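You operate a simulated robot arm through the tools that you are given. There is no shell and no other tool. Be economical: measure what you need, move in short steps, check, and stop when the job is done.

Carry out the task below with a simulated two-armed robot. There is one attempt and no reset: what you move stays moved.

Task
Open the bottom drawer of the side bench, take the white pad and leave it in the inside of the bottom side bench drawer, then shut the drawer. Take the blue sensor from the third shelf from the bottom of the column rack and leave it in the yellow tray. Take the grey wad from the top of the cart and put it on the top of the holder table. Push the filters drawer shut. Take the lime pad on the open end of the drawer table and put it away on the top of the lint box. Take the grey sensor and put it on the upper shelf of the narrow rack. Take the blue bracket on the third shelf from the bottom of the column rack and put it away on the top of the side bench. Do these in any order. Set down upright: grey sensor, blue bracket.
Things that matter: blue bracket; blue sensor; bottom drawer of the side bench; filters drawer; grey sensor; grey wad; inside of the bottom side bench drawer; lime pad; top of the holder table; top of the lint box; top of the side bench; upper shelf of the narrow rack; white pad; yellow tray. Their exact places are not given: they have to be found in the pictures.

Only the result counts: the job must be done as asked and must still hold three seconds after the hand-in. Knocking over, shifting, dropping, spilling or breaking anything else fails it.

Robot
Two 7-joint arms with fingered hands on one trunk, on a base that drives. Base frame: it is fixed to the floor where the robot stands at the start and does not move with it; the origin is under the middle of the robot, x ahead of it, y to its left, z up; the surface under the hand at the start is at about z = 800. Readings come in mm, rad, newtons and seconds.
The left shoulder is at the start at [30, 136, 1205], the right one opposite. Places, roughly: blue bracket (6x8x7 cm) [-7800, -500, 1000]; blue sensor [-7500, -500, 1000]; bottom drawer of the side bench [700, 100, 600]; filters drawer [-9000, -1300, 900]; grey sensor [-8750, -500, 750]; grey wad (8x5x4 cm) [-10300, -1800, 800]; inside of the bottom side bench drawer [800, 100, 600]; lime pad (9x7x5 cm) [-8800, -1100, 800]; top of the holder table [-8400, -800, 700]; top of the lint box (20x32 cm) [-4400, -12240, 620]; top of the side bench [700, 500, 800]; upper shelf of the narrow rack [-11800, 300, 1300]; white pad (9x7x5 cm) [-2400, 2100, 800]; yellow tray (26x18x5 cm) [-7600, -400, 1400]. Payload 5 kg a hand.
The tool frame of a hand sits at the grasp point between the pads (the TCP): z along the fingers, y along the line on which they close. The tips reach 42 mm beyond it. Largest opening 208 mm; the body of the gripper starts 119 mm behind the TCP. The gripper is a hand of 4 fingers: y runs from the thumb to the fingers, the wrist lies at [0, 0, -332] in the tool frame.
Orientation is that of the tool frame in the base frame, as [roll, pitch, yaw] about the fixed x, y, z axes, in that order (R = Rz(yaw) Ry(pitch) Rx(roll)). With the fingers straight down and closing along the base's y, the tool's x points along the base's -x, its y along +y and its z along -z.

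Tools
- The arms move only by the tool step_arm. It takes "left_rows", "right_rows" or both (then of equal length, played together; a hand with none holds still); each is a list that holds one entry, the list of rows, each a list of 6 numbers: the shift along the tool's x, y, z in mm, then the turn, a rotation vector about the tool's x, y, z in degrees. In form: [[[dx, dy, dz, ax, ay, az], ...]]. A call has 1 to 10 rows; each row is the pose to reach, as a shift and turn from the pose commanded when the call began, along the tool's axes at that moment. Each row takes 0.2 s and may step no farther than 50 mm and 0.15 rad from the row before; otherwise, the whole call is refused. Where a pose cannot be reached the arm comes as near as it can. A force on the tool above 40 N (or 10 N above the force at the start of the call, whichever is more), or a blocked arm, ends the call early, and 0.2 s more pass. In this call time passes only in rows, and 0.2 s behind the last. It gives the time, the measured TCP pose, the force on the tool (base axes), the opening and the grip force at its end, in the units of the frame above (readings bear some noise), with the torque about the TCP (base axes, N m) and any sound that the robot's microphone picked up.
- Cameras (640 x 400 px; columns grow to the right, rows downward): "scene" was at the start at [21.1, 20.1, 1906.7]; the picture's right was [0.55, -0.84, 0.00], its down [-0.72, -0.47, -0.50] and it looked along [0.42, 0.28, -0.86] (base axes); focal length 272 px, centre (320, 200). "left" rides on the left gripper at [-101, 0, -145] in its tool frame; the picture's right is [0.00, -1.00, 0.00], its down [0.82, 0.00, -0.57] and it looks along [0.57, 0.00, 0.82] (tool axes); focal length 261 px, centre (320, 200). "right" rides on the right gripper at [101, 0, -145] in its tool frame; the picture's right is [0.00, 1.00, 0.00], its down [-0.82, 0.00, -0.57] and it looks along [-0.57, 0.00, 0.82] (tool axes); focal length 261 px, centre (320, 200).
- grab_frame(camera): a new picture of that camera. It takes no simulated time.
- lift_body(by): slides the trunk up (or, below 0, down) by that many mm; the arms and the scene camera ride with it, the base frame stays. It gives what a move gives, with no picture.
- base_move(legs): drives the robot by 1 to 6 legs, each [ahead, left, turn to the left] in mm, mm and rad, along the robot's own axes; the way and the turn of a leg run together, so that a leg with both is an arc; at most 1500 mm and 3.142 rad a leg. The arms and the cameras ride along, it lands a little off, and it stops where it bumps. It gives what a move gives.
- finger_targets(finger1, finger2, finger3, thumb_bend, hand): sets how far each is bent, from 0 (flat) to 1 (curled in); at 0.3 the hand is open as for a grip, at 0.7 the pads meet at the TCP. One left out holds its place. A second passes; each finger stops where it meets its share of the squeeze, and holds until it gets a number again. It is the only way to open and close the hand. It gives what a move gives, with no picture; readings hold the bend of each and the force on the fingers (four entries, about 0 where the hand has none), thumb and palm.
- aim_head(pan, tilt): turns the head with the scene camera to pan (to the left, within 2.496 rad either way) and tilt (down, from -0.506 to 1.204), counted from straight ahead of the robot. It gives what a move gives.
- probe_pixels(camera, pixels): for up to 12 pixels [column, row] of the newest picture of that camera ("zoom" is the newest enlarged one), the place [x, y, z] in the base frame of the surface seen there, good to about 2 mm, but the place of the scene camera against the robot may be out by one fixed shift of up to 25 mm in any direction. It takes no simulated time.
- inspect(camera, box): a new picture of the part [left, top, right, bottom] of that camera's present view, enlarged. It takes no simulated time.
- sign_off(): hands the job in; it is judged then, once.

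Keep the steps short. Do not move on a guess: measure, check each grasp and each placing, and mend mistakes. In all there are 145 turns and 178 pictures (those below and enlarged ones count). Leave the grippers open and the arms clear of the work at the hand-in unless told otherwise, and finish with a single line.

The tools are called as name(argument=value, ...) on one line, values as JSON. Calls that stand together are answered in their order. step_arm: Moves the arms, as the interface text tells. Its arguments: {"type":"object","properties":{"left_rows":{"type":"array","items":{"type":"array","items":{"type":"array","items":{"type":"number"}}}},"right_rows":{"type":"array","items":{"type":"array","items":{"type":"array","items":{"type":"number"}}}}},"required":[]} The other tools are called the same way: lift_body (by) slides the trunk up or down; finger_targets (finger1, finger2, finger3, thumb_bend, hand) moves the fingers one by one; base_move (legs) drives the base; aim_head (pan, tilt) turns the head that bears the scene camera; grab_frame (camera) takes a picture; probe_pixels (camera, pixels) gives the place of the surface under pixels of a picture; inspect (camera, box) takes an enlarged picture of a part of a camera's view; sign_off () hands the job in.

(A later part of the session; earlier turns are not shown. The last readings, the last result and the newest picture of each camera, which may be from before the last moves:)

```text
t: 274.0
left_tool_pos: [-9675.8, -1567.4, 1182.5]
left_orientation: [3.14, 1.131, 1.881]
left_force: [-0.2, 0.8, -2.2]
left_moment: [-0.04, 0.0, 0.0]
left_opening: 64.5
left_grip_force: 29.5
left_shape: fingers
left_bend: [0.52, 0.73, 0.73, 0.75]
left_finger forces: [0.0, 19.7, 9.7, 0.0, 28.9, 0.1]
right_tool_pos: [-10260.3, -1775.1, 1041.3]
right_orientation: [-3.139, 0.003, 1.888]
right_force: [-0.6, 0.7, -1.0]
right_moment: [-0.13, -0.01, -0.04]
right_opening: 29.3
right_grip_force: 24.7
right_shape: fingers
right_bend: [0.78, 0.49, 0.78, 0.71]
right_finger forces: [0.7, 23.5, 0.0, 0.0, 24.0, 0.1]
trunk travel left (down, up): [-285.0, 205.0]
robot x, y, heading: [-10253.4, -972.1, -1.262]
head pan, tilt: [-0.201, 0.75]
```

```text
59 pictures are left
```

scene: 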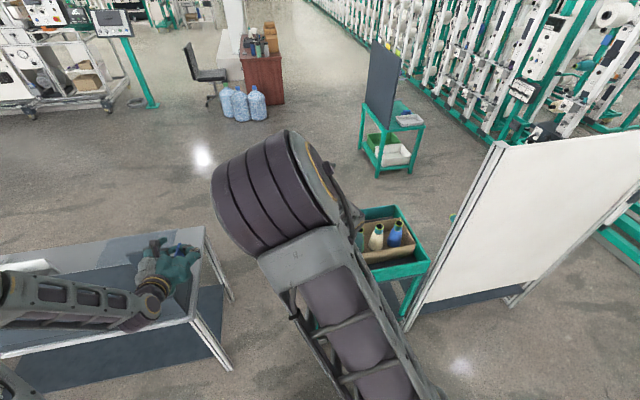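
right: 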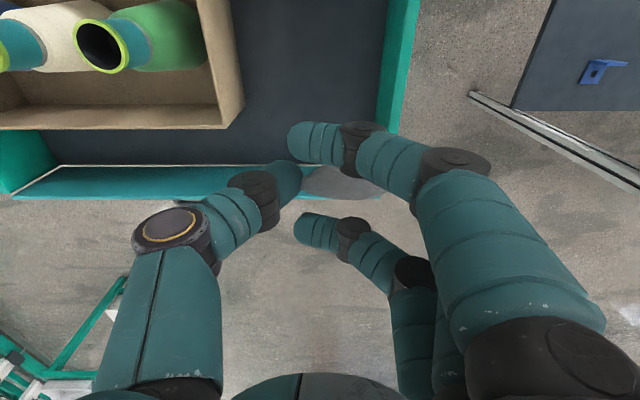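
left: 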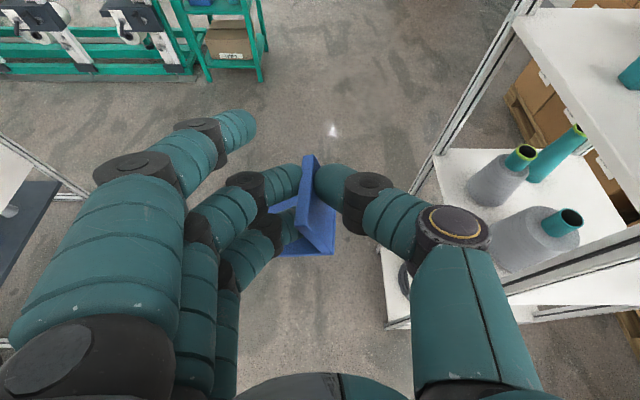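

The wad is held at 24 N. The holder table can be reached from the open floor north of the drawer table, west of the holder. I'll raise everything, back off, and slide left along the drawer table to look at it.

step_arm(right_rows=[[[20, 0, -40, 0, 0, 0], [40, 0, -80, 0, 0, 0], [60, 0, -120, 0, 0, 0], [80, 0, -160, 0, 0, 0]]])

lift_body(by=150)

base_move(legs=[[-60, 0, 0], [0, 1150, 0]])

aim_head(pan=0.0, tilt=0.75)

grab_frame(camera="scene")

grab_frame(camera="left")

```text
t: 275.0
left_tool_pos: [-9675.5, -1565.5, 1181.0]
left_orientation: [3.14, 1.132, 1.881]
left_force: [-0.1, 0.7, -0.8]
left_moment: [-0.01, 0.02, -0.02]
left_opening: 64.4
left_grip_force: 29.8
left_shape: fingers
left_bend: [0.52, 0.73, 0.73, 0.75]
left_finger forces: [0.0, 19.7, 9.7, 0.0, 28.9, 0.0]
right_tool_pos: [-10285.4, -1698.3, 1202.0]
right_orientation: [-3.137, 0.004, 1.888]
right_force: [-0.2, 1.3, -0.3]
right_moment: [-0.11, -0.02, 0.01]
right_opening: 29.2
right_grip_force: 24.1
right_shape: fingers
right_bend: [0.78, 0.49, 0.78, 0.72]
right_finger forces: [0.7, 23.5, 0.0, 0.1, 23.9, 0.1]
trunk travel left (down, up): [-285.0, 205.0]
robot x, y, heading: [-10253.4, -972.8, -1.259]
head pan, tilt: [-0.201, 0.75]
```

```text
t: 276.7
left_tool_pos: [-9675.4, -1567.8, 1330.5]
left_orientation: [3.141, 1.129, 1.88]
left_force: [0.9, 0.2, -2.2]
left_moment: [0.03, 0.01, -0.02]
left_opening: 64.2
left_grip_force: 29.0
left_shape: fingers
left_bend: [0.52, 0.73, 0.73, 0.75]
left_finger forces: [0.0, 19.7, 9.8, 0.1, 28.9, 0.0]
right_tool_pos: [-10285.6, -1700.6, 1349.9]
right_orientation: [-3.139, 0.004, 1.887]
right_force: [-0.2, -0.4, -0.7]
right_moment: [-0.01, 0.0, 0.0]
right_opening: 28.9
right_grip_force: 24.2
right_shape: fingers
right_bend: [0.78, 0.49, 0.78, 0.72]
right_finger forces: [0.5, 23.6, 0.1, 0.1, 24.0, 0.1]
trunk travel left (down, up): [-435.0, 55.0]
robot x, y, heading: [-10254.4, -971.0, -1.261]
head pan, tilt: [-0.201, 0.75]
```

```text
t: 283.2
left_tool_pos: [-8600.2, -1162.5, 1330.4]
left_orientation: [3.139, 1.128, 1.876]
left_force: [-0.3, -0.2, -1.8]
left_moment: [-0.01, 0.05, -0.02]
left_opening: 64.2
left_grip_force: 29.1
left_shape: fingers
left_bend: [0.52, 0.73, 0.73, 0.75]
left_finger forces: [0.0, 19.8, 9.7, 0.0, 28.9, 0.0]
right_tool_pos: [-9211.0, -1293.8, 1350.3]
right_orientation: [-3.138, 0.003, 1.886]
right_force: [-0.4, 0.6, -1.0]
right_moment: [0.04, -0.02, 0.01]
right_opening: 29.1
right_grip_force: 24.3
right_shape: fingers
right_bend: [0.78, 0.49, 0.78, 0.72]
right_finger forces: [0.6, 23.5, 0.0, 0.1, 23.9, 0.0]
trunk travel left (down, up): [-435.0, 55.0]
robot x, y, heading: [-9179.5, -564.3, -1.266]
head pan, tilt: [-0.201, 0.75]
```

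```text
t: 283.9
left_tool_pos: [-8599.6, -1162.5, 1329.5]
left_orientation: [3.141, 1.129, 1.875]
left_force: [0.0, -0.3, -1.7]
left_moment: [0.02, 0.0, -0.01]
left_opening: 64.4
left_grip_force: 28.9
left_shape: fingers
left_bend: [0.52, 0.73, 0.73, 0.75]
left_finger forces: [0.0, 19.8, 9.7, 0.0, 28.9, 0.0]
right_tool_pos: [-9210.9, -1293.2, 1350.2]
right_orientation: [-3.139, 0.005, 1.884]
right_force: [0.7, 0.5, -0.6]
right_moment: [0.0, 0.06, 0.03]
right_opening: 28.9
right_grip_force: 23.9
right_shape: fingers
right_bend: [0.78, 0.49, 0.78, 0.72]
right_finger forces: [0.7, 23.6, 0.0, 0.0, 23.9, 0.0]
trunk travel left (down, up): [-435.0, 55.0]
robot x, y, heading: [-9177.1, -568.4, -1.265]
head pan, tilt: [0.0, 0.75]
```

```text
58 pictures are left
```

scene: 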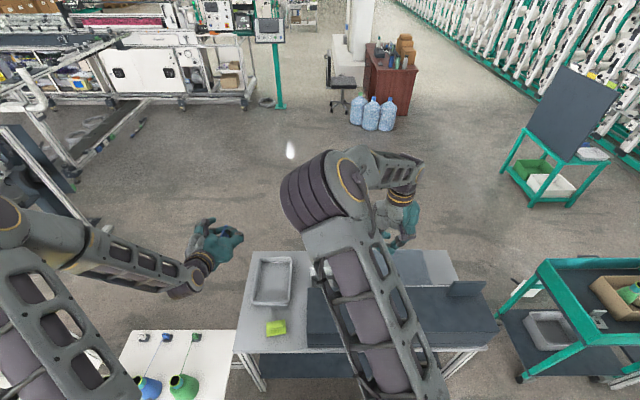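

```text
57 pictures are left
```

left: 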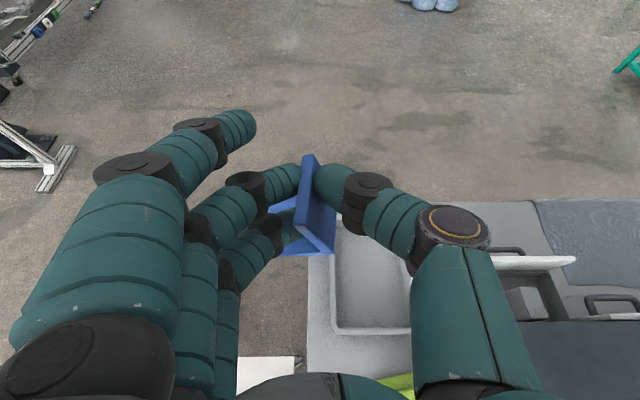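

The left camera shows drawers on the far side of the dark box, one standing open near (520,290). I'll look with the right camera and zoom in.

grab_frame(camera="right")

inspect(camera="left", box=[440, 190, 640, 330])

probe_pixels(camera="left", pixels=[[510, 262], [560, 258], [540, 290], [535, 310], [600, 300], [620, 315], [350, 300], [400, 385], [340, 220], [560, 230]])

```text
56 pictures are left
```

right: 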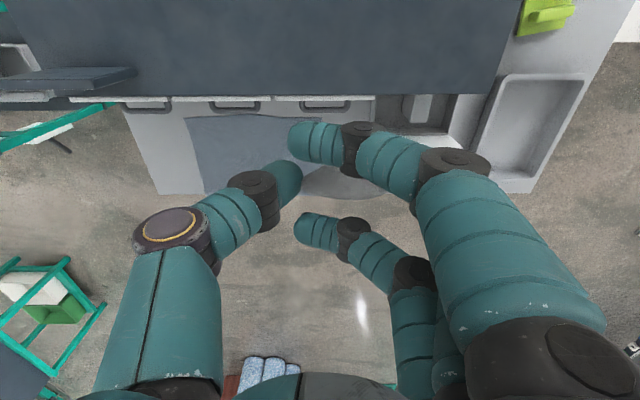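

```text
2.86 times, centred on (540, 260) of left
```

zoom: 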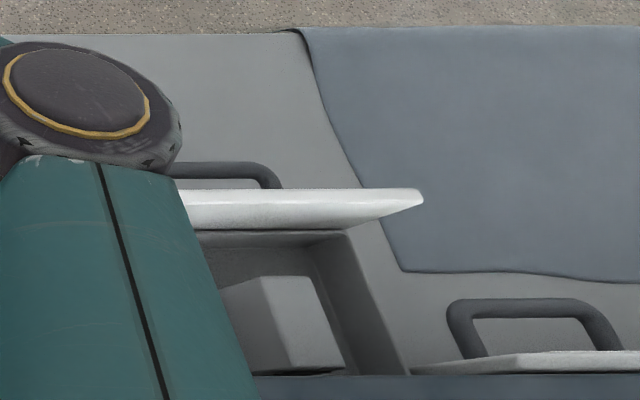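

```text
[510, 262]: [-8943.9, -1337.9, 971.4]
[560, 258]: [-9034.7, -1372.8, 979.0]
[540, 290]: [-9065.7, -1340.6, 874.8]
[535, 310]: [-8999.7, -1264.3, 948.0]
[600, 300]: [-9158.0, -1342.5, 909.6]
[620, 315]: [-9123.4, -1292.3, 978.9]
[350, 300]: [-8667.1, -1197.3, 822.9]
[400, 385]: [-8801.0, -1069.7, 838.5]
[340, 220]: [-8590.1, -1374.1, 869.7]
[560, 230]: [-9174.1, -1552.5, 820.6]
```

The open drawer's white front stands about 95 mm out, with the others shut beside it. The wad comes first, so I'll look at the holder table's free west end.

inspect(camera="scene", box=[100, 300, 260, 400])

probe_pixels(camera="scene", pixels=[[215, 345], [220, 370], [205, 355], [232, 333], [225, 395], [183, 385], [195, 337], [150, 385], [167, 337], [125, 340], [178, 350], [165, 360]])

```text
4.00 times, centred on (180, 350) of scene
```

zoom: 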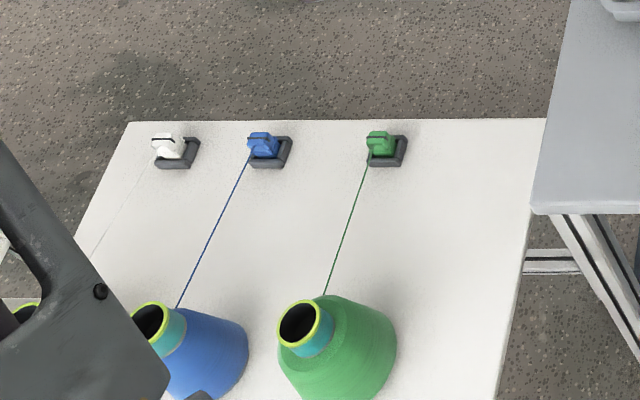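

```text
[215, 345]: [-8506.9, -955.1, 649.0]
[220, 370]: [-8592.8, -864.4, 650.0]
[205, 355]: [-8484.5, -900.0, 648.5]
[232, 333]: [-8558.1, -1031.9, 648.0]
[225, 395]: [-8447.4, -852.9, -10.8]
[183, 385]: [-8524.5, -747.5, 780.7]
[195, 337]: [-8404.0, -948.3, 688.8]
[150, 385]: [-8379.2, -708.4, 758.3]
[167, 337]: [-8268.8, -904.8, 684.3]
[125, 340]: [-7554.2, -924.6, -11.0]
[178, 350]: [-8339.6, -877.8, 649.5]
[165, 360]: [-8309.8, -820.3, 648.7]
```

A free spot is [-8505,-905] on the holder table (z 658), clear of the thread and the edge. I'll shift left-back, turn to face it, lower the trunk and bring the wad over it.

base_move(legs=[[0, -98, 0], [0, 0, 1.11]])

lift_body(by=-300)

grab_frame(camera="right")

```text
t: 287.8
left_tool_pos: [-8479.4, -336.6, 1330.8]
left_orientation: [3.139, 1.13, 2.993]
left_force: [0.0, -0.3, -1.7]
left_moment: [-0.02, 0.01, 0.01]
left_opening: 64.1
left_grip_force: 28.8
left_shape: fingers
left_bend: [0.52, 0.73, 0.73, 0.75]
left_finger forces: [0.1, 19.5, 9.5, 0.1, 28.4, 0.1]
right_tool_pos: [-8630.4, -942.7, 1350.0]
right_orientation: [-3.137, 0.003, 3.0]
right_force: [0.0, -0.4, 0.0]
right_moment: [-0.03, 0.04, 0.0]
right_opening: 29.2
right_grip_force: 23.5
right_shape: fingers
right_bend: [0.78, 0.49, 0.78, 0.72]
right_finger forces: [0.3, 23.6, 0.1, 0.0, 23.7, 0.0]
trunk travel left (down, up): [-435.0, 55.0]
robot x, y, heading: [-9272.4, -595.4, -0.151]
head pan, tilt: [0.0, 0.75]
```

```text
t: 290.8
left_tool_pos: [-8480.2, -336.0, 1030.8]
left_orientation: [3.139, 1.131, 2.992]
left_force: [0.5, -0.4, -1.8]
left_moment: [-0.02, 0.02, 0.0]
left_opening: 64.1
left_grip_force: 28.7
left_shape: fingers
left_bend: [0.52, 0.73, 0.73, 0.75]
left_finger forces: [0.1, 19.5, 9.5, 0.0, 28.4, 0.0]
right_tool_pos: [-8631.4, -944.5, 1050.4]
right_orientation: [-3.138, 0.006, 2.999]
right_force: [-0.2, 0.8, -0.9]
right_moment: [-0.01, -0.03, 0.0]
right_opening: 29.0
right_grip_force: 23.9
right_shape: fingers
right_bend: [0.78, 0.49, 0.78, 0.72]
right_finger forces: [0.3, 23.6, 0.0, 0.0, 23.9, 0.1]
trunk travel left (down, up): [-135.0, 355.0]
robot x, y, heading: [-9272.1, -590.0, -0.145]
head pan, tilt: [0.0, 0.75]
```

```text
53 pictures are left
```

right: 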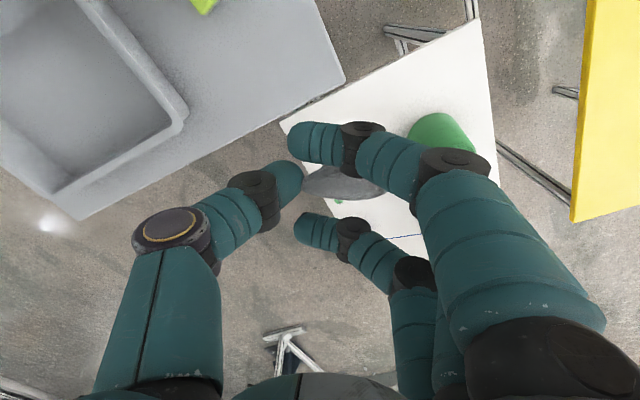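

The table's free corner is in view. I'll move over [-8512,-925] and lower to z≈720.

step_arm(right_rows=[[[-29, 9, 35, 0, 0, 0], [-58, 18, 70, 0, 0, 0], [-87, 27, 105, 0, 0, 0], [-115, 36, 140, 0, 0, 0], [-115, 36, 185, 0, 0, 0], [-115, 36, 230, 0, 0, 0], [-115, 36, 270, 0, 0, 0], [-115, 36, 305, 0, 0, 0], [-115, 36, 322, 0, 0, 0], [-115, 36, 332, 0, 0, 0]]])

grab_frame(camera="right")

```text
t: 293.0
left_tool_pos: [-8478.9, -337.2, 1030.1]
left_orientation: [3.139, 1.129, 2.992]
left_force: [-0.8, 0.1, -1.4]
left_moment: [-0.04, 0.02, 0.02]
left_opening: 64.2
left_grip_force: 28.8
left_shape: fingers
left_bend: [0.52, 0.73, 0.73, 0.75]
left_finger forces: [0.0, 19.6, 9.5, 0.0, 28.4, 0.1]
right_tool_pos: [-8511.0, -925.3, 718.5]
right_orientation: [-3.138, 0.005, 3.002]
right_force: [0.4, -0.7, -0.1]
right_moment: [0.05, 0.04, 0.03]
right_opening: 28.8
right_grip_force: 24.1
right_shape: fingers
right_bend: [0.78, 0.49, 0.78, 0.72]
right_finger forces: [0.2, 23.6, 0.0, 0.0, 23.7, 0.0]
trunk travel left (down, up): [-135.0, 355.0]
robot x, y, heading: [-9276.0, -592.3, -0.146]
head pan, tilt: [0.0, 0.75]
```

```text
52 pictures are left
```

right: 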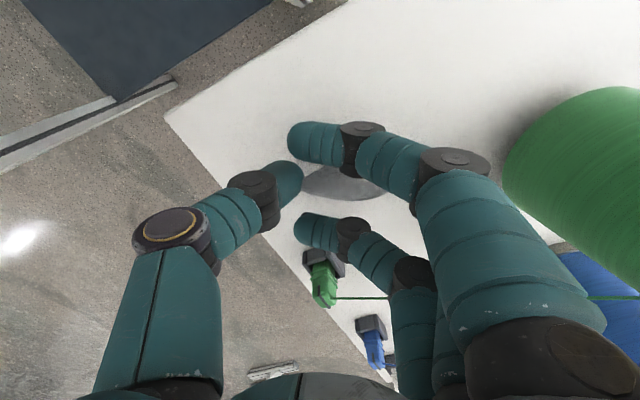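

The wad is over the bare table corner. I'll lower 5 mm, open, and rise.

step_arm(right_rows=[[[0, 0, 5, 0, 0, 0]]])

finger_targets(hand="right", finger1=0.48, finger2=0.45, finger3=0.48, thumb_bend=0.48)

step_arm(right_rows=[[[0, 0, -40, 0, 0, 0], [0, 0, -85, 0, 0, 0], [0, 0, -130, 0, 0, 0], [0, 0, -175, 0, 0, 0], [0, 0, -220, 0, 0, 0], [30, 0, -260, 0, 0, 0], [60, 0, -300, 0, 0, 0]]])

grab_frame(camera="right")

```text
t: 293.4
left_tool_pos: [-8481.1, -337.5, 1031.2]
left_orientation: [3.14, 1.13, 2.992]
left_force: [0.1, 0.2, -1.5]
left_moment: [-0.01, 0.04, 0.02]
left_opening: 64.0
left_grip_force: 28.5
left_shape: fingers
left_bend: [0.52, 0.73, 0.73, 0.75]
left_finger forces: [0.0, 19.5, 9.4, 0.0, 28.4, 0.1]
right_tool_pos: [-8512.3, -924.9, 712.8]
right_orientation: [-3.137, 0.004, 3.0]
right_force: [-0.4, 0.1, 1.7]
right_moment: [0.06, 0.03, 0.05]
right_opening: 28.7
right_grip_force: 23.7
right_shape: fingers
right_bend: [0.78, 0.49, 0.78, 0.72]
right_finger forces: [0.4, 23.2, 0.1, 0.0, 23.8, 0.0]
trunk travel left (down, up): [-135.0, 355.0]
robot x, y, heading: [-9270.1, -593.3, -0.148]
head pan, tilt: [0.0, 0.75]
```

```text
t: 294.4
left_tool_pos: [-8480.4, -336.3, 1031.2]
left_orientation: [3.14, 1.129, 2.99]
left_force: [-0.1, 0.6, -1.5]
left_moment: [0.0, -0.02, 0.02]
left_opening: 64.3
left_grip_force: 28.8
left_shape: fingers
left_bend: [0.52, 0.73, 0.73, 0.75]
left_finger forces: [0.0, 19.7, 9.4, 0.0, 28.4, 0.1]
right_tool_pos: [-8511.3, -925.6, 713.9]
right_orientation: [-3.136, 0.003, 3.0]
right_force: [-0.7, 0.4, 0.4]
right_moment: [-0.04, -0.03, -0.01]
right_opening: 130.2
right_grip_force: 0.0
right_shape: fingers
right_bend: [0.48, 0.45, 0.48, 0.48]
right_finger forces: [0.0, 0.0, 0.0, 0.0, 0.0, 0.1]
trunk travel left (down, up): [-135.0, 355.0]
robot x, y, heading: [-9267.6, -590.5, -0.143]
head pan, tilt: [0.0, 0.75]
```

```text
t: 296.0
left_tool_pos: [-8481.7, -337.0, 1031.3]
left_orientation: [3.14, 1.131, 2.993]
left_force: [-1.4, 0.0, -0.3]
left_moment: [0.02, 0.01, -0.04]
left_opening: 64.3
left_grip_force: 28.4
left_shape: fingers
left_bend: [0.52, 0.73, 0.73, 0.75]
left_finger forces: [0.0, 19.7, 9.4, 0.1, 28.4, 0.1]
right_tool_pos: [-8572.8, -915.4, 1014.6]
right_orientation: [-3.138, 0.006, 3.002]
right_force: [-0.2, -0.7, 0.0]
right_moment: [-0.04, -0.15, 0.01]
right_opening: 130.1
right_grip_force: 0.2
right_shape: fingers
right_bend: [0.48, 0.45, 0.48, 0.48]
right_finger forces: [0.0, 0.1, 0.0, 0.0, 0.0, 0.1]
trunk travel left (down, up): [-135.0, 355.0]
robot x, y, heading: [-9271.4, -594.3, -0.144]
head pan, tilt: [0.0, 0.75]
```

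```text
51 pictures are left
```

right: 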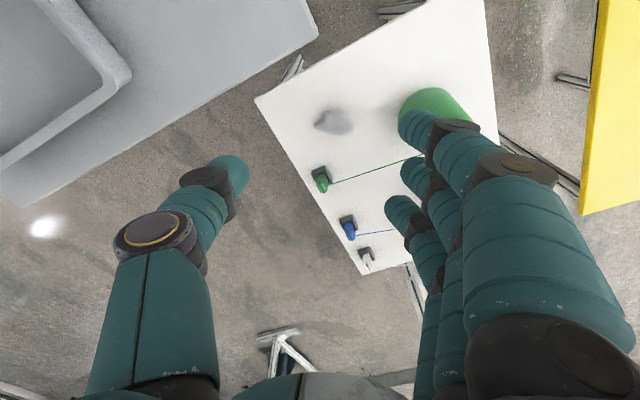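

The wad rests on the holder table. Next I'll push the filters drawer shut: close the hand into a fist, raise up, turn back to the drawer table and reach over the box to the drawer's far side.

lift_body(by=120)

finger_targets(hand="right", finger1=0.75, finger2=0.75, finger3=0.75, thumb_bend=0.6)

base_move(legs=[[0, 0, -1.116], [95, 193, 0]])

step_arm(right_rows=[[[-30, 20, 0, 0, 0, 0], [-60, 40, 0, 0, 0, 0], [-90, 58, 0, 0, 0, 0]]])

grab_frame(camera="right")

```text
t: 297.5
left_tool_pos: [-8479.4, -336.3, 1150.1]
left_orientation: [3.142, 1.129, 2.994]
left_force: [-0.6, -0.3, -0.5]
left_moment: [-0.01, -0.01, -0.01]
left_opening: 64.2
left_grip_force: 28.4
left_shape: fingers
left_bend: [0.52, 0.73, 0.73, 0.75]
left_finger forces: [0.0, 19.7, 9.5, 0.0, 28.4, 0.0]
right_tool_pos: [-8571.6, -915.2, 1131.7]
right_orientation: [-3.138, 0.005, 3.002]
right_force: [0.0, -0.1, 0.0]
right_moment: [0.01, 0.04, 0.02]
right_opening: 130.0
right_grip_force: 0.1
right_shape: fingers
right_bend: [0.48, 0.45, 0.48, 0.48]
right_finger forces: [0.0, 0.0, 0.0, 0.1, 0.1, 0.0]
trunk travel left (down, up): [-255.0, 235.0]
robot x, y, heading: [-9273.5, -592.4, -0.148]
head pan, tilt: [0.0, 0.75]
```

```text
t: 298.5
left_tool_pos: [-8480.3, -337.2, 1151.0]
left_orientation: [3.141, 1.13, 2.992]
left_force: [0.8, 0.1, -1.8]
left_moment: [-0.01, -0.03, 0.01]
left_opening: 64.1
left_grip_force: 28.7
left_shape: fingers
left_bend: [0.52, 0.73, 0.73, 0.75]
left_finger forces: [0.0, 19.6, 9.4, 0.1, 28.5, 0.0]
right_tool_pos: [-8570.5, -915.9, 1134.1]
right_orientation: [-3.138, 0.004, 2.999]
right_force: [1.0, -0.1, -0.2]
right_moment: [0.01, 0.03, 0.02]
right_opening: 41.2
right_grip_force: 0.0
right_shape: fingers
right_bend: [0.75, 0.75, 0.75, 0.6]
right_finger forces: [0.0, 0.0, 0.0, 0.0, 0.0, 0.0]
trunk travel left (down, up): [-255.0, 235.0]
robot x, y, heading: [-9271.7, -593.1, -0.142]
head pan, tilt: [0.0, 0.75]
```

```text
t: 303.0
left_tool_pos: [-8477.7, -1223.5, 1150.5]
left_orientation: [3.141, 1.128, 1.879]
left_force: [1.4, -0.2, -1.8]
left_moment: [-0.04, 0.01, -0.08]
left_opening: 64.2
left_grip_force: 28.4
left_shape: fingers
left_bend: [0.52, 0.73, 0.73, 0.75]
left_finger forces: [0.1, 19.4, 9.4, 0.0, 28.1, 0.1]
right_tool_pos: [-9038.6, -1397.1, 1132.9]
right_orientation: [-3.136, 0.003, 1.887]
right_force: [0.9, 0.0, 0.4]
right_moment: [0.03, 0.13, 0.02]
right_opening: 41.0
right_grip_force: 0.0
right_shape: fingers
right_bend: [0.75, 0.75, 0.75, 0.6]
right_finger forces: [0.0, 0.0, 0.0, 0.1, 0.0, 0.0]
trunk travel left (down, up): [-255.0, 235.0]
robot x, y, heading: [-9059.8, -629.0, -1.257]
head pan, tilt: [0.0, 0.75]
```

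```text
t: 303.8
left_tool_pos: [-8478.7, -1224.7, 1149.9]
left_orientation: [3.139, 1.129, 1.877]
left_force: [-0.8, -0.8, -2.2]
left_moment: [0.03, -0.01, -0.02]
left_opening: 63.8
left_grip_force: 28.5
left_shape: fingers
left_bend: [0.52, 0.73, 0.73, 0.75]
left_finger forces: [0.1, 19.4, 9.3, 0.0, 28.1, 0.1]
right_tool_pos: [-8955.8, -1465.2, 1132.7]
right_orientation: [-3.138, 0.004, 1.886]
right_force: [-0.4, -0.4, 0.0]
right_moment: [0.06, -0.04, 0.01]
right_opening: 41.1
right_grip_force: 0.1
right_shape: fingers
right_bend: [0.75, 0.75, 0.75, 0.6]
right_finger forces: [0.0, 0.0, 0.0, 0.0, 0.0, 0.0]
trunk travel left (down, up): [-255.0, 235.0]
robot x, y, heading: [-9060.5, -627.2, -1.261]
head pan, tilt: [0.0, 0.75]
```

```text
50 pictures are left
```

right: 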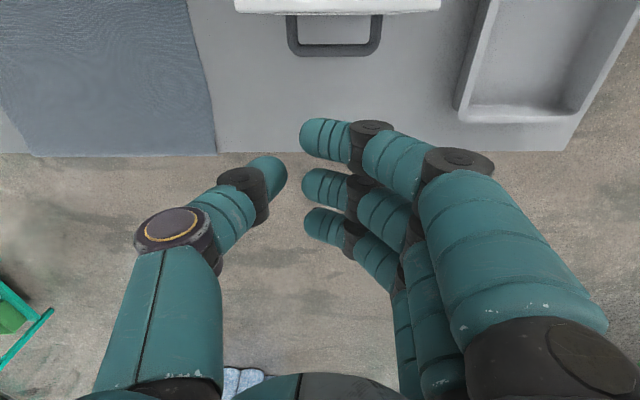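

The handle is straight behind the hand at (335,35). I'll lower beyond it, then draw the hand back toward me to close the drawer.

step_arm(right_rows=[[[0, 0, 40, 0, 0, 0], [0, 0, 80, 0, 0, 0], [0, 0, 120, 0, 0, 0], [0, 0, 160, 0, 0, 0], [0, 0, 190, 0, 0, 0]]])

step_arm(right_rows=[[[18, 0, 0, 0, 0, 0], [36, 0, 0, 0, 0, 0], [54, 0, 0, 0, 0, 0], [72, 0, 0, 0, 0, 0], [90, 0, 0, 0, 0, 0], [108, 0, 0, 0, 0, 0], [126, 0, 0, 0, 0, 0], [144, 0, 0, 0, 0, 0], [160, 0, 0, 0, 0, 0]]])

grab_frame(camera="right")

```text
t: 305.0
left_tool_pos: [-8479.7, -1223.6, 1150.2]
left_orientation: [3.14, 1.129, 1.878]
left_force: [0.4, 0.2, -1.3]
left_moment: [0.03, 0.02, 0.04]
left_opening: 64.2
left_grip_force: 28.6
left_shape: fingers
left_bend: [0.52, 0.73, 0.73, 0.75]
left_finger forces: [0.0, 19.4, 9.3, 0.0, 28.0, 0.1]
right_tool_pos: [-8956.3, -1466.5, 942.4]
right_orientation: [-3.139, 0.005, 1.886]
right_force: [0.5, -0.7, 0.7]
right_moment: [0.1, 0.05, 0.01]
right_opening: 40.9
right_grip_force: 0.1
right_shape: fingers
right_bend: [0.75, 0.75, 0.75, 0.6]
right_finger forces: [0.1, 0.0, 0.0, 0.0, 0.0, 0.1]
trunk travel left (down, up): [-255.0, 235.0]
robot x, y, heading: [-9055.9, -629.4, -1.264]
head pan, tilt: [0.0, 0.75]
```

```text
t: 307.0
left_tool_pos: [-8480.0, -1224.1, 1151.1]
left_orientation: [3.14, 1.129, 1.879]
left_force: [0.7, -0.1, -1.3]
left_moment: [-0.01, 0.05, -0.05]
left_opening: 64.1
left_grip_force: 28.4
left_shape: fingers
left_bend: [0.52, 0.73, 0.73, 0.75]
left_finger forces: [0.1, 19.4, 9.3, 0.0, 28.1, 0.0]
right_tool_pos: [-9006.1, -1313.4, 942.2]
right_orientation: [-3.138, 0.007, 1.887]
right_force: [-0.4, -0.3, 0.0]
right_moment: [-0.06, -0.01, 0.01]
right_opening: 41.1
right_grip_force: 0.2
right_shape: fingers
right_bend: [0.75, 0.75, 0.75, 0.6]
right_finger forces: [0.1, 0.0, 0.0, 0.0, 0.4, 0.0]
trunk travel left (down, up): [-255.0, 235.0]
robot x, y, heading: [-9060.4, -626.5, -1.26]
head pan, tilt: [0.0, 0.75]
```

```text
49 pictures are left
```

right: 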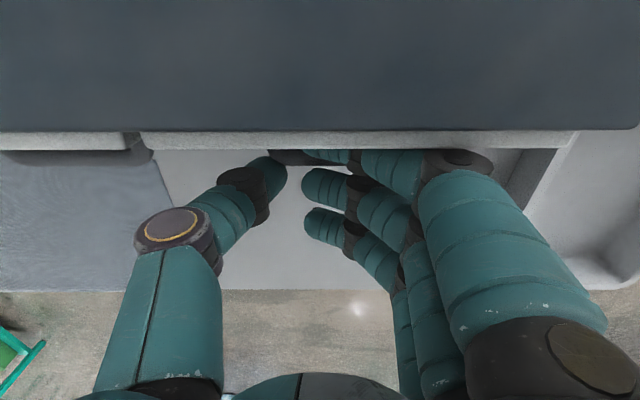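

The drawer has moved nearly level with its neighbour. I'll keep pulling until it resists.

step_arm(right_rows=[[[6, 0, 0, 0, 0, 0], [12, 0, 0, 0, 0, 0], [18, 0, 0, 0, 0, 0], [24, 0, 0, 0, 0, 0], [30, 0, 0, 0, 0, 0], [36, 0, 0, 0, 0, 0], [42, 0, 0, 0, 0, 0], [48, 0, 0, 0, 0, 0]]])

grab_frame(camera="right")

```text
t: 307.7
left_tool_pos: [-8478.4, -1224.5, 1150.0]
left_orientation: [3.14, 1.128, 1.879]
left_force: [-0.8, 0.7, -1.1]
left_moment: [0.04, 0.04, 0.0]
left_opening: 64.1
left_grip_force: 28.2
left_shape: fingers
left_bend: [0.52, 0.73, 0.73, 0.75]
left_finger forces: [0.0, 19.4, 9.4, 0.0, 28.2, 0.0]
right_tool_pos: [-9006.7, -1309.8, 944.7]
right_orientation: [-3.136, 0.021, 1.884]
right_force: [5.0, -17.3, -10.6]
right_moment: [-0.48, 0.42, -0.62]
right_opening: 41.7
right_grip_force: 9.1
right_shape: fingers
right_bend: [0.75, 0.75, 0.75, 0.6]
right_finger forces: [15.5, 0.0, 0.0, 0.1, 2.3, 0.0]
trunk travel left (down, up): [-255.0, 235.0]
robot x, y, heading: [-9058.9, -624.3, -1.26]
head pan, tilt: [0.0, 0.75]
stopped in row 3 (right hand): the force on the tool passed its limit at 46 N (the readings are from after the stop); the commanded pose is now the measured one
```

```text
48 pictures are left
```

right: 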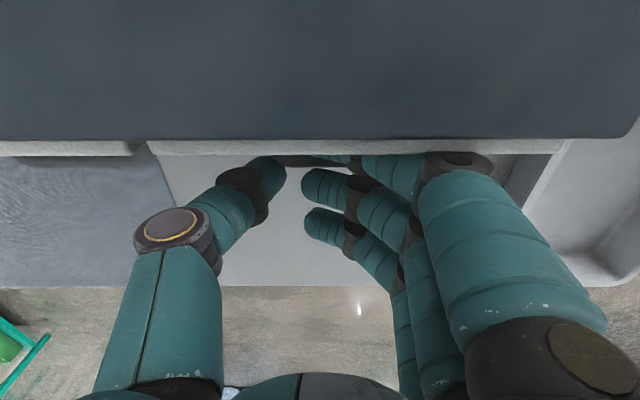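

The front is flush with its neighbour and stopped firmly, so the drawer is shut. Next I'll lift the hand out and over to the lime pad, opening it.

step_arm(right_rows=[[[-20, 0, 0, 0, 0, 0], [-20, 0, -45, 0, 0, 0], [-20, 0, -90, 0, 0, 0], [-20, 0, -135, 0, 0, 0], [-20, 0, -180, 0, 0, 0], [-10, 30, -210, 0, 0, 0], [20, 60, -210, 0, 0, 0], [50, 95, -210, 0, 0, 0], [80, 130, -210, 0, 0, 0]]])

finger_targets(hand="right", finger1=0.4, finger2=0.4, finger3=0.4, thumb_bend=0.4)

step_arm(right_rows=[[[25, 38, 0, 0, 0, 0], [50, 76, 0, 0, 0, 0], [75, 114, 0, 0, 0, 0], [90, 138, 0, 0, 0, 0]]])

grab_frame(camera="right")

```text
t: 309.7
left_tool_pos: [-8478.6, -1222.8, 1151.5]
left_orientation: [-3.141, 1.132, 1.879]
left_force: [0.9, 0.4, -1.0]
left_moment: [-0.04, 0.06, -0.07]
left_opening: 63.9
left_grip_force: 28.3
left_shape: fingers
left_bend: [0.52, 0.73, 0.73, 0.75]
left_finger forces: [0.1, 19.4, 9.3, 0.0, 28.1, 0.0]
right_tool_pos: [-8907.7, -1185.3, 1152.7]
right_orientation: [-3.135, 0.019, 1.884]
right_force: [-0.8, 0.5, 0.3]
right_moment: [-0.12, 0.01, -0.02]
right_opening: 40.8
right_grip_force: 0.1
right_shape: fingers
right_bend: [0.75, 0.75, 0.75, 0.6]
right_finger forces: [0.0, 0.0, 0.1, 0.0, 0.0, 0.0]
trunk travel left (down, up): [-255.0, 235.0]
robot x, y, heading: [-9057.0, -629.2, -1.26]
head pan, tilt: [0.0, 0.75]
```

```text
t: 310.7
left_tool_pos: [-8479.4, -1222.9, 1151.1]
left_orientation: [3.139, 1.129, 1.879]
left_force: [0.4, -0.2, -1.5]
left_moment: [0.03, 0.01, 0.03]
left_opening: 63.9
left_grip_force: 28.1
left_shape: fingers
left_bend: [0.52, 0.73, 0.73, 0.75]
left_finger forces: [0.1, 19.4, 9.3, 0.1, 28.1, 0.0]
right_tool_pos: [-8908.1, -1187.0, 1151.7]
right_orientation: [-3.136, 0.018, 1.886]
right_force: [-0.9, 0.0, 0.5]
right_moment: [0.02, 0.01, 0.01]
right_opening: 172.0
right_grip_force: 0.0
right_shape: fingers
right_bend: [0.4, 0.4, 0.4, 0.4]
right_finger forces: [0.0, 0.1, 0.0, 0.0, 0.0, 0.0]
trunk travel left (down, up): [-255.0, 235.0]
robot x, y, heading: [-9061.8, -628.9, -1.26]
head pan, tilt: [0.0, 0.75]
```

```text
t: 311.7
left_tool_pos: [-8478.1, -1223.8, 1150.8]
left_orientation: [-3.14, 1.13, 1.878]
left_force: [0.6, 0.5, -1.4]
left_moment: [0.03, 0.03, -0.03]
left_opening: 63.8
left_grip_force: 28.7
left_shape: fingers
left_bend: [0.52, 0.73, 0.73, 0.75]
left_finger forces: [0.0, 19.4, 9.3, 0.0, 28.1, 0.0]
right_tool_pos: [-8804.7, -1056.4, 1150.3]
right_orientation: [-3.135, 0.017, 1.885]
right_force: [0.5, 1.2, 0.5]
right_moment: [-0.04, 0.0, 0.0]
right_opening: 172.2
right_grip_force: 0.1
right_shape: fingers
right_bend: [0.4, 0.4, 0.4, 0.4]
right_finger forces: [0.0, 0.1, 0.0, 0.0, 0.1, 0.0]
trunk travel left (down, up): [-255.0, 235.0]
robot x, y, heading: [-9059.5, -626.8, -1.266]
head pan, tilt: [0.0, 0.75]
```

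```text
47 pictures are left
```

right: 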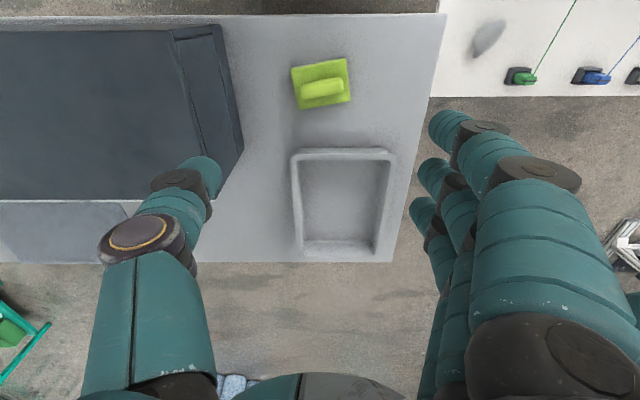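

The lime pad lies at (320,83), turned about 12°, with a ridge on top. I'll measure it.

probe_pixels(camera="right", pixels=[[322, 87], [293, 72], [346, 60], [350, 100], [298, 107], [320, 68], [345, 80], [370, 110], [305, 90], [340, 84]])

inspect(camera="right", box=[280, 50, 360, 115])

```text
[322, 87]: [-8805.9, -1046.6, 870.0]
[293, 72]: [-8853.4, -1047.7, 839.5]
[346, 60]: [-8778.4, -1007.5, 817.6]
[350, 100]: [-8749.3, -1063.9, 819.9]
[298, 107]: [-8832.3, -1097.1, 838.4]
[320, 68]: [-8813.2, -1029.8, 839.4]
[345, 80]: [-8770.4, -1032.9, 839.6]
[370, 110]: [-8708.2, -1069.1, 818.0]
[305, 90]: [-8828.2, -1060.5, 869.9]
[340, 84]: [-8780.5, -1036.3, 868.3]
```

```text
6.15 times, centred on (320, 82) of right
```

zoom: 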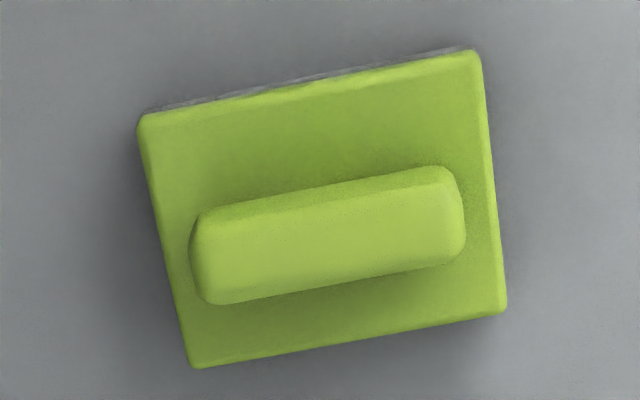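

The plate top is z 839 and the ridge is 25 mm wide and 65 long, top z 870. I'll turn the hand 78° to pinch the ridge across its width, with three fingers along it.

step_arm(right_rows=[[[1, 0, 19, 0, 0, 7.8], [2, 0, 38, 0, 0, 15.6], [2, 1, 57, 0, 0, 23.4], [3, 1, 76, 0, 0, 31.2], [4, 1, 95, 0, 0, 39], [5, 2, 114, 0, 0, 46.8], [5, 2, 133, 0, 0, 54.6], [6, 2, 152, 0, 0, 62.4], [7, 2, 171, 0, 0, 70.2], [8, 3, 185, 0, 0, 78]]])

finger_targets(hand="right", finger1=0.55, finger2=0.55, finger3=0.55, thumb_bend=0.55)

grab_frame(camera="right")

```text
t: 313.9
left_tool_pos: [-8479.6, -1223.8, 1150.0]
left_orientation: [3.14, 1.129, 1.878]
left_force: [0.1, -0.3, -1.6]
left_moment: [-0.03, 0.04, 0.0]
left_opening: 63.9
left_grip_force: 28.2
left_shape: fingers
left_bend: [0.52, 0.73, 0.73, 0.75]
left_finger forces: [0.0, 19.5, 9.3, 0.1, 28.1, 0.0]
right_tool_pos: [-8804.7, -1053.3, 966.5]
right_orientation: [3.127, 0.009, 0.523]
right_force: [0.2, 0.1, 1.0]
right_moment: [-0.03, 0.02, -0.01]
right_opening: 171.9
right_grip_force: 0.2
right_shape: fingers
right_bend: [0.4, 0.4, 0.4, 0.4]
right_finger forces: [0.1, 0.1, 0.0, 0.0, 0.0, 0.0]
trunk travel left (down, up): [-255.0, 235.0]
robot x, y, heading: [-9058.5, -626.9, -1.259]
head pan, tilt: [0.0, 0.75]
```

```text
t: 314.9
left_tool_pos: [-8478.5, -1223.4, 1151.2]
left_orientation: [3.14, 1.13, 1.877]
left_force: [0.2, 0.4, -2.5]
left_moment: [0.03, -0.01, -0.05]
left_opening: 63.9
left_grip_force: 28.5
left_shape: fingers
left_bend: [0.52, 0.73, 0.73, 0.75]
left_finger forces: [0.0, 19.4, 9.3, 0.0, 28.1, 0.0]
right_tool_pos: [-8805.3, -1053.6, 966.7]
right_orientation: [3.125, 0.008, 0.524]
right_force: [-0.7, -0.3, -0.3]
right_moment: [0.04, 0.01, -0.01]
right_opening: 96.1
right_grip_force: 0.0
right_shape: fingers
right_bend: [0.55, 0.55, 0.55, 0.55]
right_finger forces: [0.1, 0.1, 0.0, 0.0, 0.0, 0.0]
trunk travel left (down, up): [-255.0, 235.0]
robot x, y, heading: [-9058.6, -628.4, -1.263]
head pan, tilt: [0.0, 0.75]
```

```text
45 pictures are left
```

right: 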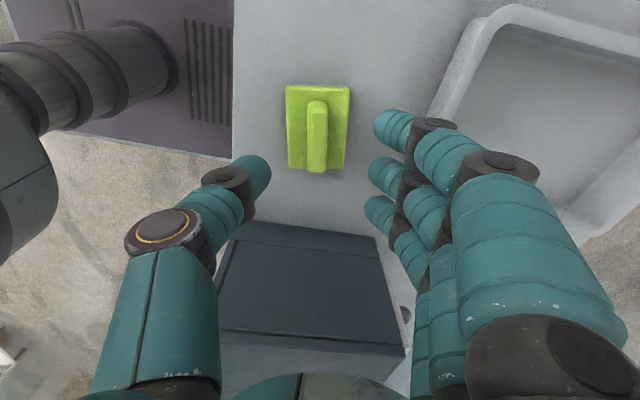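

It's lined up perfectly. I'll go down 68 mm onto the plate and close on the ridge.

step_arm(right_rows=[[[2, -3, 35, 0, 0, 0], [2, -4, 58, 0, 0, 0], [2, -4, 68, 0, 0, 0]]])

finger_targets(hand="right", finger1=0.82, finger2=0.82, finger3=0.82, thumb_bend=0.82)

step_arm(right_rows=[[[0, 0, -20, 0, 0, 0], [0, 0, -60, 0, 0, 0], [0, 0, -105, 0, 0, 0], [0, 0, -150, 0, 0, 0], [0, 0, -195, 0, 0, 0], [0, 0, -240, 0, 0, 0]]])

grab_frame(camera="right")

```text
t: 315.7
left_tool_pos: [-8477.5, -1224.8, 1150.5]
left_orientation: [3.137, 1.13, 1.876]
left_force: [0.4, 0.3, -1.6]
left_moment: [0.01, 0.01, 0.01]
left_opening: 64.0
left_grip_force: 28.2
left_shape: fingers
left_bend: [0.52, 0.73, 0.73, 0.75]
left_finger forces: [0.0, 19.3, 9.2, 0.0, 28.1, 0.1]
right_tool_pos: [-8805.7, -1050.1, 897.0]
right_orientation: [3.125, 0.006, 0.522]
right_force: [0.9, -0.5, 0.4]
right_moment: [0.05, -0.01, 0.0]
right_opening: 96.1
right_grip_force: 0.1
right_shape: fingers
right_bend: [0.55, 0.55, 0.55, 0.55]
right_finger forces: [0.0, 0.1, 0.0, 0.0, 0.0, 0.0]
trunk travel left (down, up): [-255.0, 235.0]
robot x, y, heading: [-9057.9, -625.9, -1.259]
head pan, tilt: [0.0, 0.75]
```

```text
t: 316.7
left_tool_pos: [-8476.9, -1224.7, 1151.4]
left_orientation: [3.14, 1.129, 1.879]
left_force: [-0.2, 0.1, -0.4]
left_moment: [0.0, 0.01, -0.02]
left_opening: 64.2
left_grip_force: 28.3
left_shape: fingers
left_bend: [0.52, 0.73, 0.73, 0.75]
left_finger forces: [0.0, 19.4, 9.4, 0.0, 28.2, 0.1]
right_tool_pos: [-8806.4, -1050.8, 897.8]
right_orientation: [3.128, 0.008, 0.523]
right_force: [-0.2, 0.6, 0.9]
right_moment: [-0.03, 0.01, -0.02]
right_opening: 40.6
right_grip_force: 34.2
right_shape: fingers
right_bend: [0.67, 0.67, 0.68, 0.62]
right_finger forces: [11.1, 11.7, 11.3, 0.0, 34.4, 0.0]
trunk travel left (down, up): [-255.0, 235.0]
robot x, y, heading: [-9055.6, -628.6, -1.26]
head pan, tilt: [0.0, 0.75]
```

```text
t: 318.1
left_tool_pos: [-8478.7, -1224.7, 1151.6]
left_orientation: [3.139, 1.132, 1.878]
left_force: [-0.4, 0.1, -1.7]
left_moment: [0.02, -0.01, 0.05]
left_opening: 63.9
left_grip_force: 28.8
left_shape: fingers
left_bend: [0.52, 0.73, 0.73, 0.75]
left_finger forces: [0.0, 19.4, 9.2, 0.1, 28.1, 0.0]
right_tool_pos: [-8806.5, -1043.2, 1138.0]
right_orientation: [3.127, 0.01, 0.523]
right_force: [-0.2, 1.0, -0.8]
right_moment: [-0.08, -0.05, 0.02]
right_opening: 40.6
right_grip_force: 34.0
right_shape: fingers
right_bend: [0.67, 0.67, 0.68, 0.62]
right_finger forces: [11.2, 11.6, 11.2, 0.1, 34.1, 0.0]
trunk travel left (down, up): [-255.0, 235.0]
robot x, y, heading: [-9060.4, -627.8, -1.262]
head pan, tilt: [0.0, 0.75]
```

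```text
44 pictures are left
```

right: 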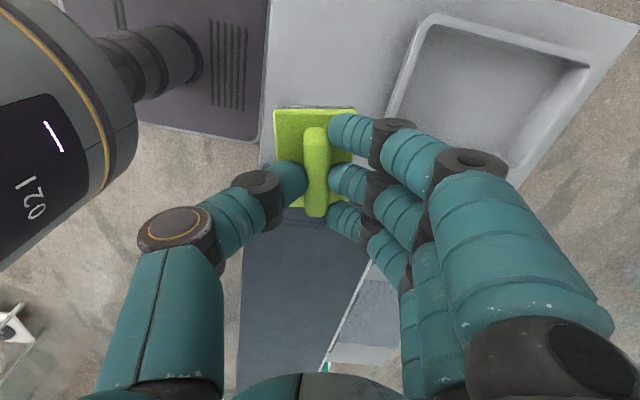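

The lime pad is firmly held at 34 N by all fingers. The side bench lies on the way, so I'll go there first with the bracket. I'll swing the right hand to its own side and drive back north and east round the rail.

step_arm(right_rows=[[[-42, -9, -5, 0, 0, 0], [-84, -18, -10, 0, 0, 0], [-126, -27, -15, 0, 0, 0], [-168, -36, -20, 0, 0, 0], [-210, -46, -20, 0, 0, 0], [-252, -55, -20, 0, 0, 0], [-290, -63, -20, 0, 0, 0]]])

base_move(legs=[[-500, -100, 0], [-650, 0, 0], [0, 0, 1.26], [1500, 350, 0], [1500, 250, 0], [1500, 0, 0]])

base_move(legs=[[1500, -250, 0], [1500, -400, 0], [900, -150, 0]])

aim_head(pan=0.0, tilt=0.6)

grab_frame(camera="scene")

```text
t: 319.7
left_tool_pos: [-8479.2, -1225.4, 1150.5]
left_orientation: [3.138, 1.128, 1.876]
left_force: [0.1, -0.9, -1.5]
left_moment: [0.05, -0.02, 0.11]
left_opening: 63.8
left_grip_force: 28.1
left_shape: fingers
left_bend: [0.52, 0.73, 0.73, 0.75]
left_finger forces: [0.0, 19.4, 9.3, 0.0, 28.1, 0.0]
right_tool_pos: [-9089.2, -1135.5, 1159.8]
right_orientation: [3.127, 0.008, 0.526]
right_force: [-0.2, -0.5, -1.7]
right_moment: [0.07, -0.03, 0.02]
right_opening: 40.6
right_grip_force: 33.3
right_shape: fingers
right_bend: [0.67, 0.67, 0.68, 0.62]
right_finger forces: [11.1, 11.5, 11.0, 0.1, 34.0, 0.1]
trunk travel left (down, up): [-255.0, 235.0]
robot x, y, heading: [-9058.8, -626.9, -1.26]
head pan, tilt: [0.0, 0.75]
```

```text
refused: leg 4 is longer than a leg can be; nothing moved
```

```text
refused: leg 1 is longer than a leg can be; nothing moved
```

```text
t: 320.4
left_tool_pos: [-8478.2, -1224.2, 1150.6]
left_orientation: [-3.141, 1.129, 1.879]
left_force: [-0.8, -0.4, -1.5]
left_moment: [-0.02, 0.03, 0.0]
left_opening: 64.0
left_grip_force: 29.1
left_shape: fingers
left_bend: [0.52, 0.73, 0.73, 0.75]
left_finger forces: [0.0, 19.4, 9.3, 0.0, 28.1, 0.1]
right_tool_pos: [-9087.8, -1134.4, 1159.8]
right_orientation: [3.126, 0.009, 0.524]
right_force: [-0.3, 0.2, -0.6]
right_moment: [-0.01, 0.05, 0.02]
right_opening: 40.5
right_grip_force: 33.9
right_shape: fingers
right_bend: [0.67, 0.67, 0.68, 0.62]
right_finger forces: [11.1, 11.6, 11.1, 0.0, 34.0, 0.0]
trunk travel left (down, up): [-255.0, 235.0]
robot x, y, heading: [-9059.9, -625.2, -1.263]
head pan, tilt: [0.0, 0.6]
```

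```text
43 pictures are left
```

scene: 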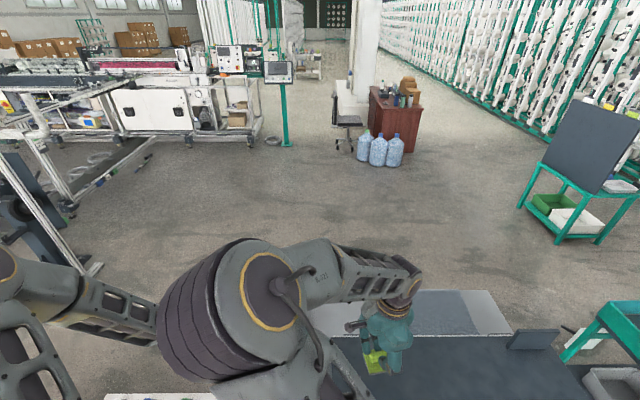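

Legs may be at most 1500 in all. I'll send the same route with shorter legs.

base_move(legs=[[-500, -100, 0], [-650, 0, 0], [0, 0, 1.262], [1400, 350, 0], [1450, 250, 0], [1480, 0, 0]])

base_move(legs=[[1450, -250, 0], [1450, -350, 0], [900, -150, 0]])

grab_frame(camera="scene")

```text
t: 350.3
left_tool_pos: [-4441.7, 1412.3, 1150.4]
left_orientation: [3.141, 1.128, -3.14]
left_force: [1.1, 0.0, -1.9]
left_moment: [-0.01, 0.03, 0.01]
left_opening: 63.7
left_grip_force: 27.9
left_shape: fingers
left_bend: [0.52, 0.73, 0.73, 0.75]
left_finger forces: [0.1, 19.2, 9.0, 0.0, 27.6, 0.0]
right_tool_pos: [-4707.9, 857.9, 1159.5]
right_orientation: [3.125, 0.009, 1.792]
right_force: [0.1, -0.4, -0.9]
right_moment: [0.01, 0.05, -0.03]
right_opening: 40.3
right_grip_force: 33.6
right_shape: fingers
right_bend: [0.67, 0.67, 0.68, 0.62]
right_finger forces: [11.2, 11.4, 10.8, 0.0, 33.4, 0.0]
trunk travel left (down, up): [-255.0, 235.0]
robot x, y, heading: [-5179.8, 1036.3, 0.001]
head pan, tilt: [0.0, 0.6]
```

```text
t: 369.1
left_tool_pos: [-631.1, 681.3, 1150.3]
left_orientation: [3.139, 1.13, -3.137]
left_force: [-0.2, 0.3, -1.4]
left_moment: [0.0, 0.03, -0.02]
left_opening: 63.6
left_grip_force: 27.6
left_shape: fingers
left_bend: [0.52, 0.73, 0.73, 0.75]
left_finger forces: [0.0, 19.2, 9.0, 0.1, 27.6, 0.0]
right_tool_pos: [-896.4, 126.1, 1159.8]
right_orientation: [3.126, 0.01, 1.792]
right_force: [0.3, -0.9, -0.8]
right_moment: [0.0, 0.04, 0.04]
right_opening: 40.5
right_grip_force: 33.5
right_shape: fingers
right_bend: [0.67, 0.67, 0.68, 0.62]
right_finger forces: [11.3, 11.3, 10.8, 0.0, 33.5, 0.0]
trunk travel left (down, up): [-255.0, 235.0]
robot x, y, heading: [-1370.1, 306.3, 0.003]
head pan, tilt: [0.0, 0.6]
```

```text
42 pictures are left
```

scene: 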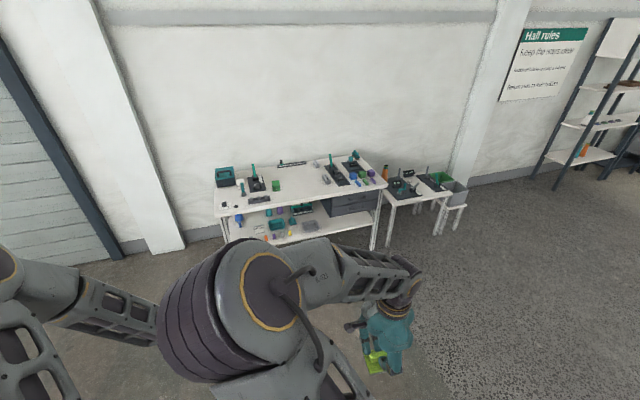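

The side bench is ahead with free top space in its left-middle. I'll line up with it and stop a little short, lower the trunk, and look with the left camera.

base_move(legs=[[0, 0, 0.315], [500, -443, 0], [560, -443, 0]])

lift_body(by=-150)

grab_frame(camera="left")

```text
t: 377.2
left_tool_pos: [501.6, 362.7, 1150.3]
left_orientation: [3.139, 1.13, -2.834]
left_force: [0.5, -1.2, -1.6]
left_moment: [-0.01, 0.0, 0.04]
left_opening: 63.7
left_grip_force: 27.9
left_shape: fingers
left_bend: [0.52, 0.73, 0.73, 0.75]
left_finger forces: [0.0, 19.3, 9.0, 0.1, 27.6, 0.0]
right_tool_pos: [412.4, -245.7, 1158.8]
right_orientation: [3.127, 0.008, 2.093]
right_force: [-0.5, -0.4, -1.4]
right_moment: [0.06, 0.07, 0.0]
right_opening: 40.7
right_grip_force: 33.7
right_shape: fingers
right_bend: [0.67, 0.67, 0.68, 0.62]
right_finger forces: [11.2, 11.5, 10.8, 0.1, 33.3, 0.0]
trunk travel left (down, up): [-255.0, 235.0]
robot x, y, heading: [-98.7, -214.5, 0.311]
head pan, tilt: [0.0, 0.6]
```

```text
t: 379.0
left_tool_pos: [502.4, 364.3, 1000.2]
left_orientation: [3.14, 1.132, -2.836]
left_force: [0.5, 0.1, -2.2]
left_moment: [-0.01, 0.01, 0.02]
left_opening: 63.5
left_grip_force: 28.1
left_shape: fingers
left_bend: [0.52, 0.73, 0.73, 0.75]
left_finger forces: [0.0, 19.4, 9.0, 0.0, 27.7, 0.0]
right_tool_pos: [414.1, -246.0, 1009.9]
right_orientation: [3.127, 0.009, 2.091]
right_force: [-0.9, 0.1, -0.6]
right_moment: [0.01, -0.02, -0.01]
right_opening: 40.4
right_grip_force: 33.3
right_shape: fingers
right_bend: [0.67, 0.67, 0.68, 0.62]
right_finger forces: [11.2, 11.4, 10.8, 0.0, 33.3, 0.1]
trunk travel left (down, up): [-105.0, 385.0]
robot x, y, heading: [-96.6, -213.1, 0.307]
head pan, tilt: [0.0, 0.6]
```

```text
41 pictures are left
```

left: 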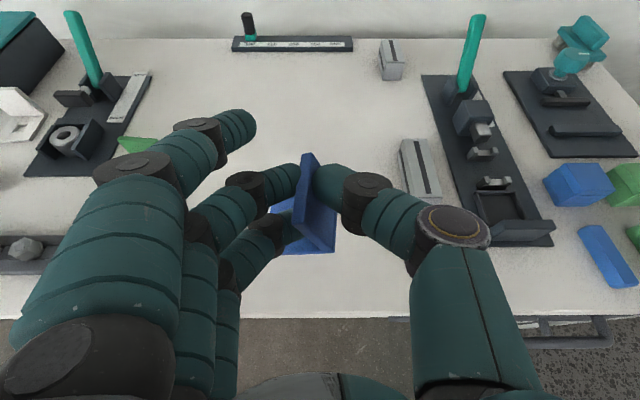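

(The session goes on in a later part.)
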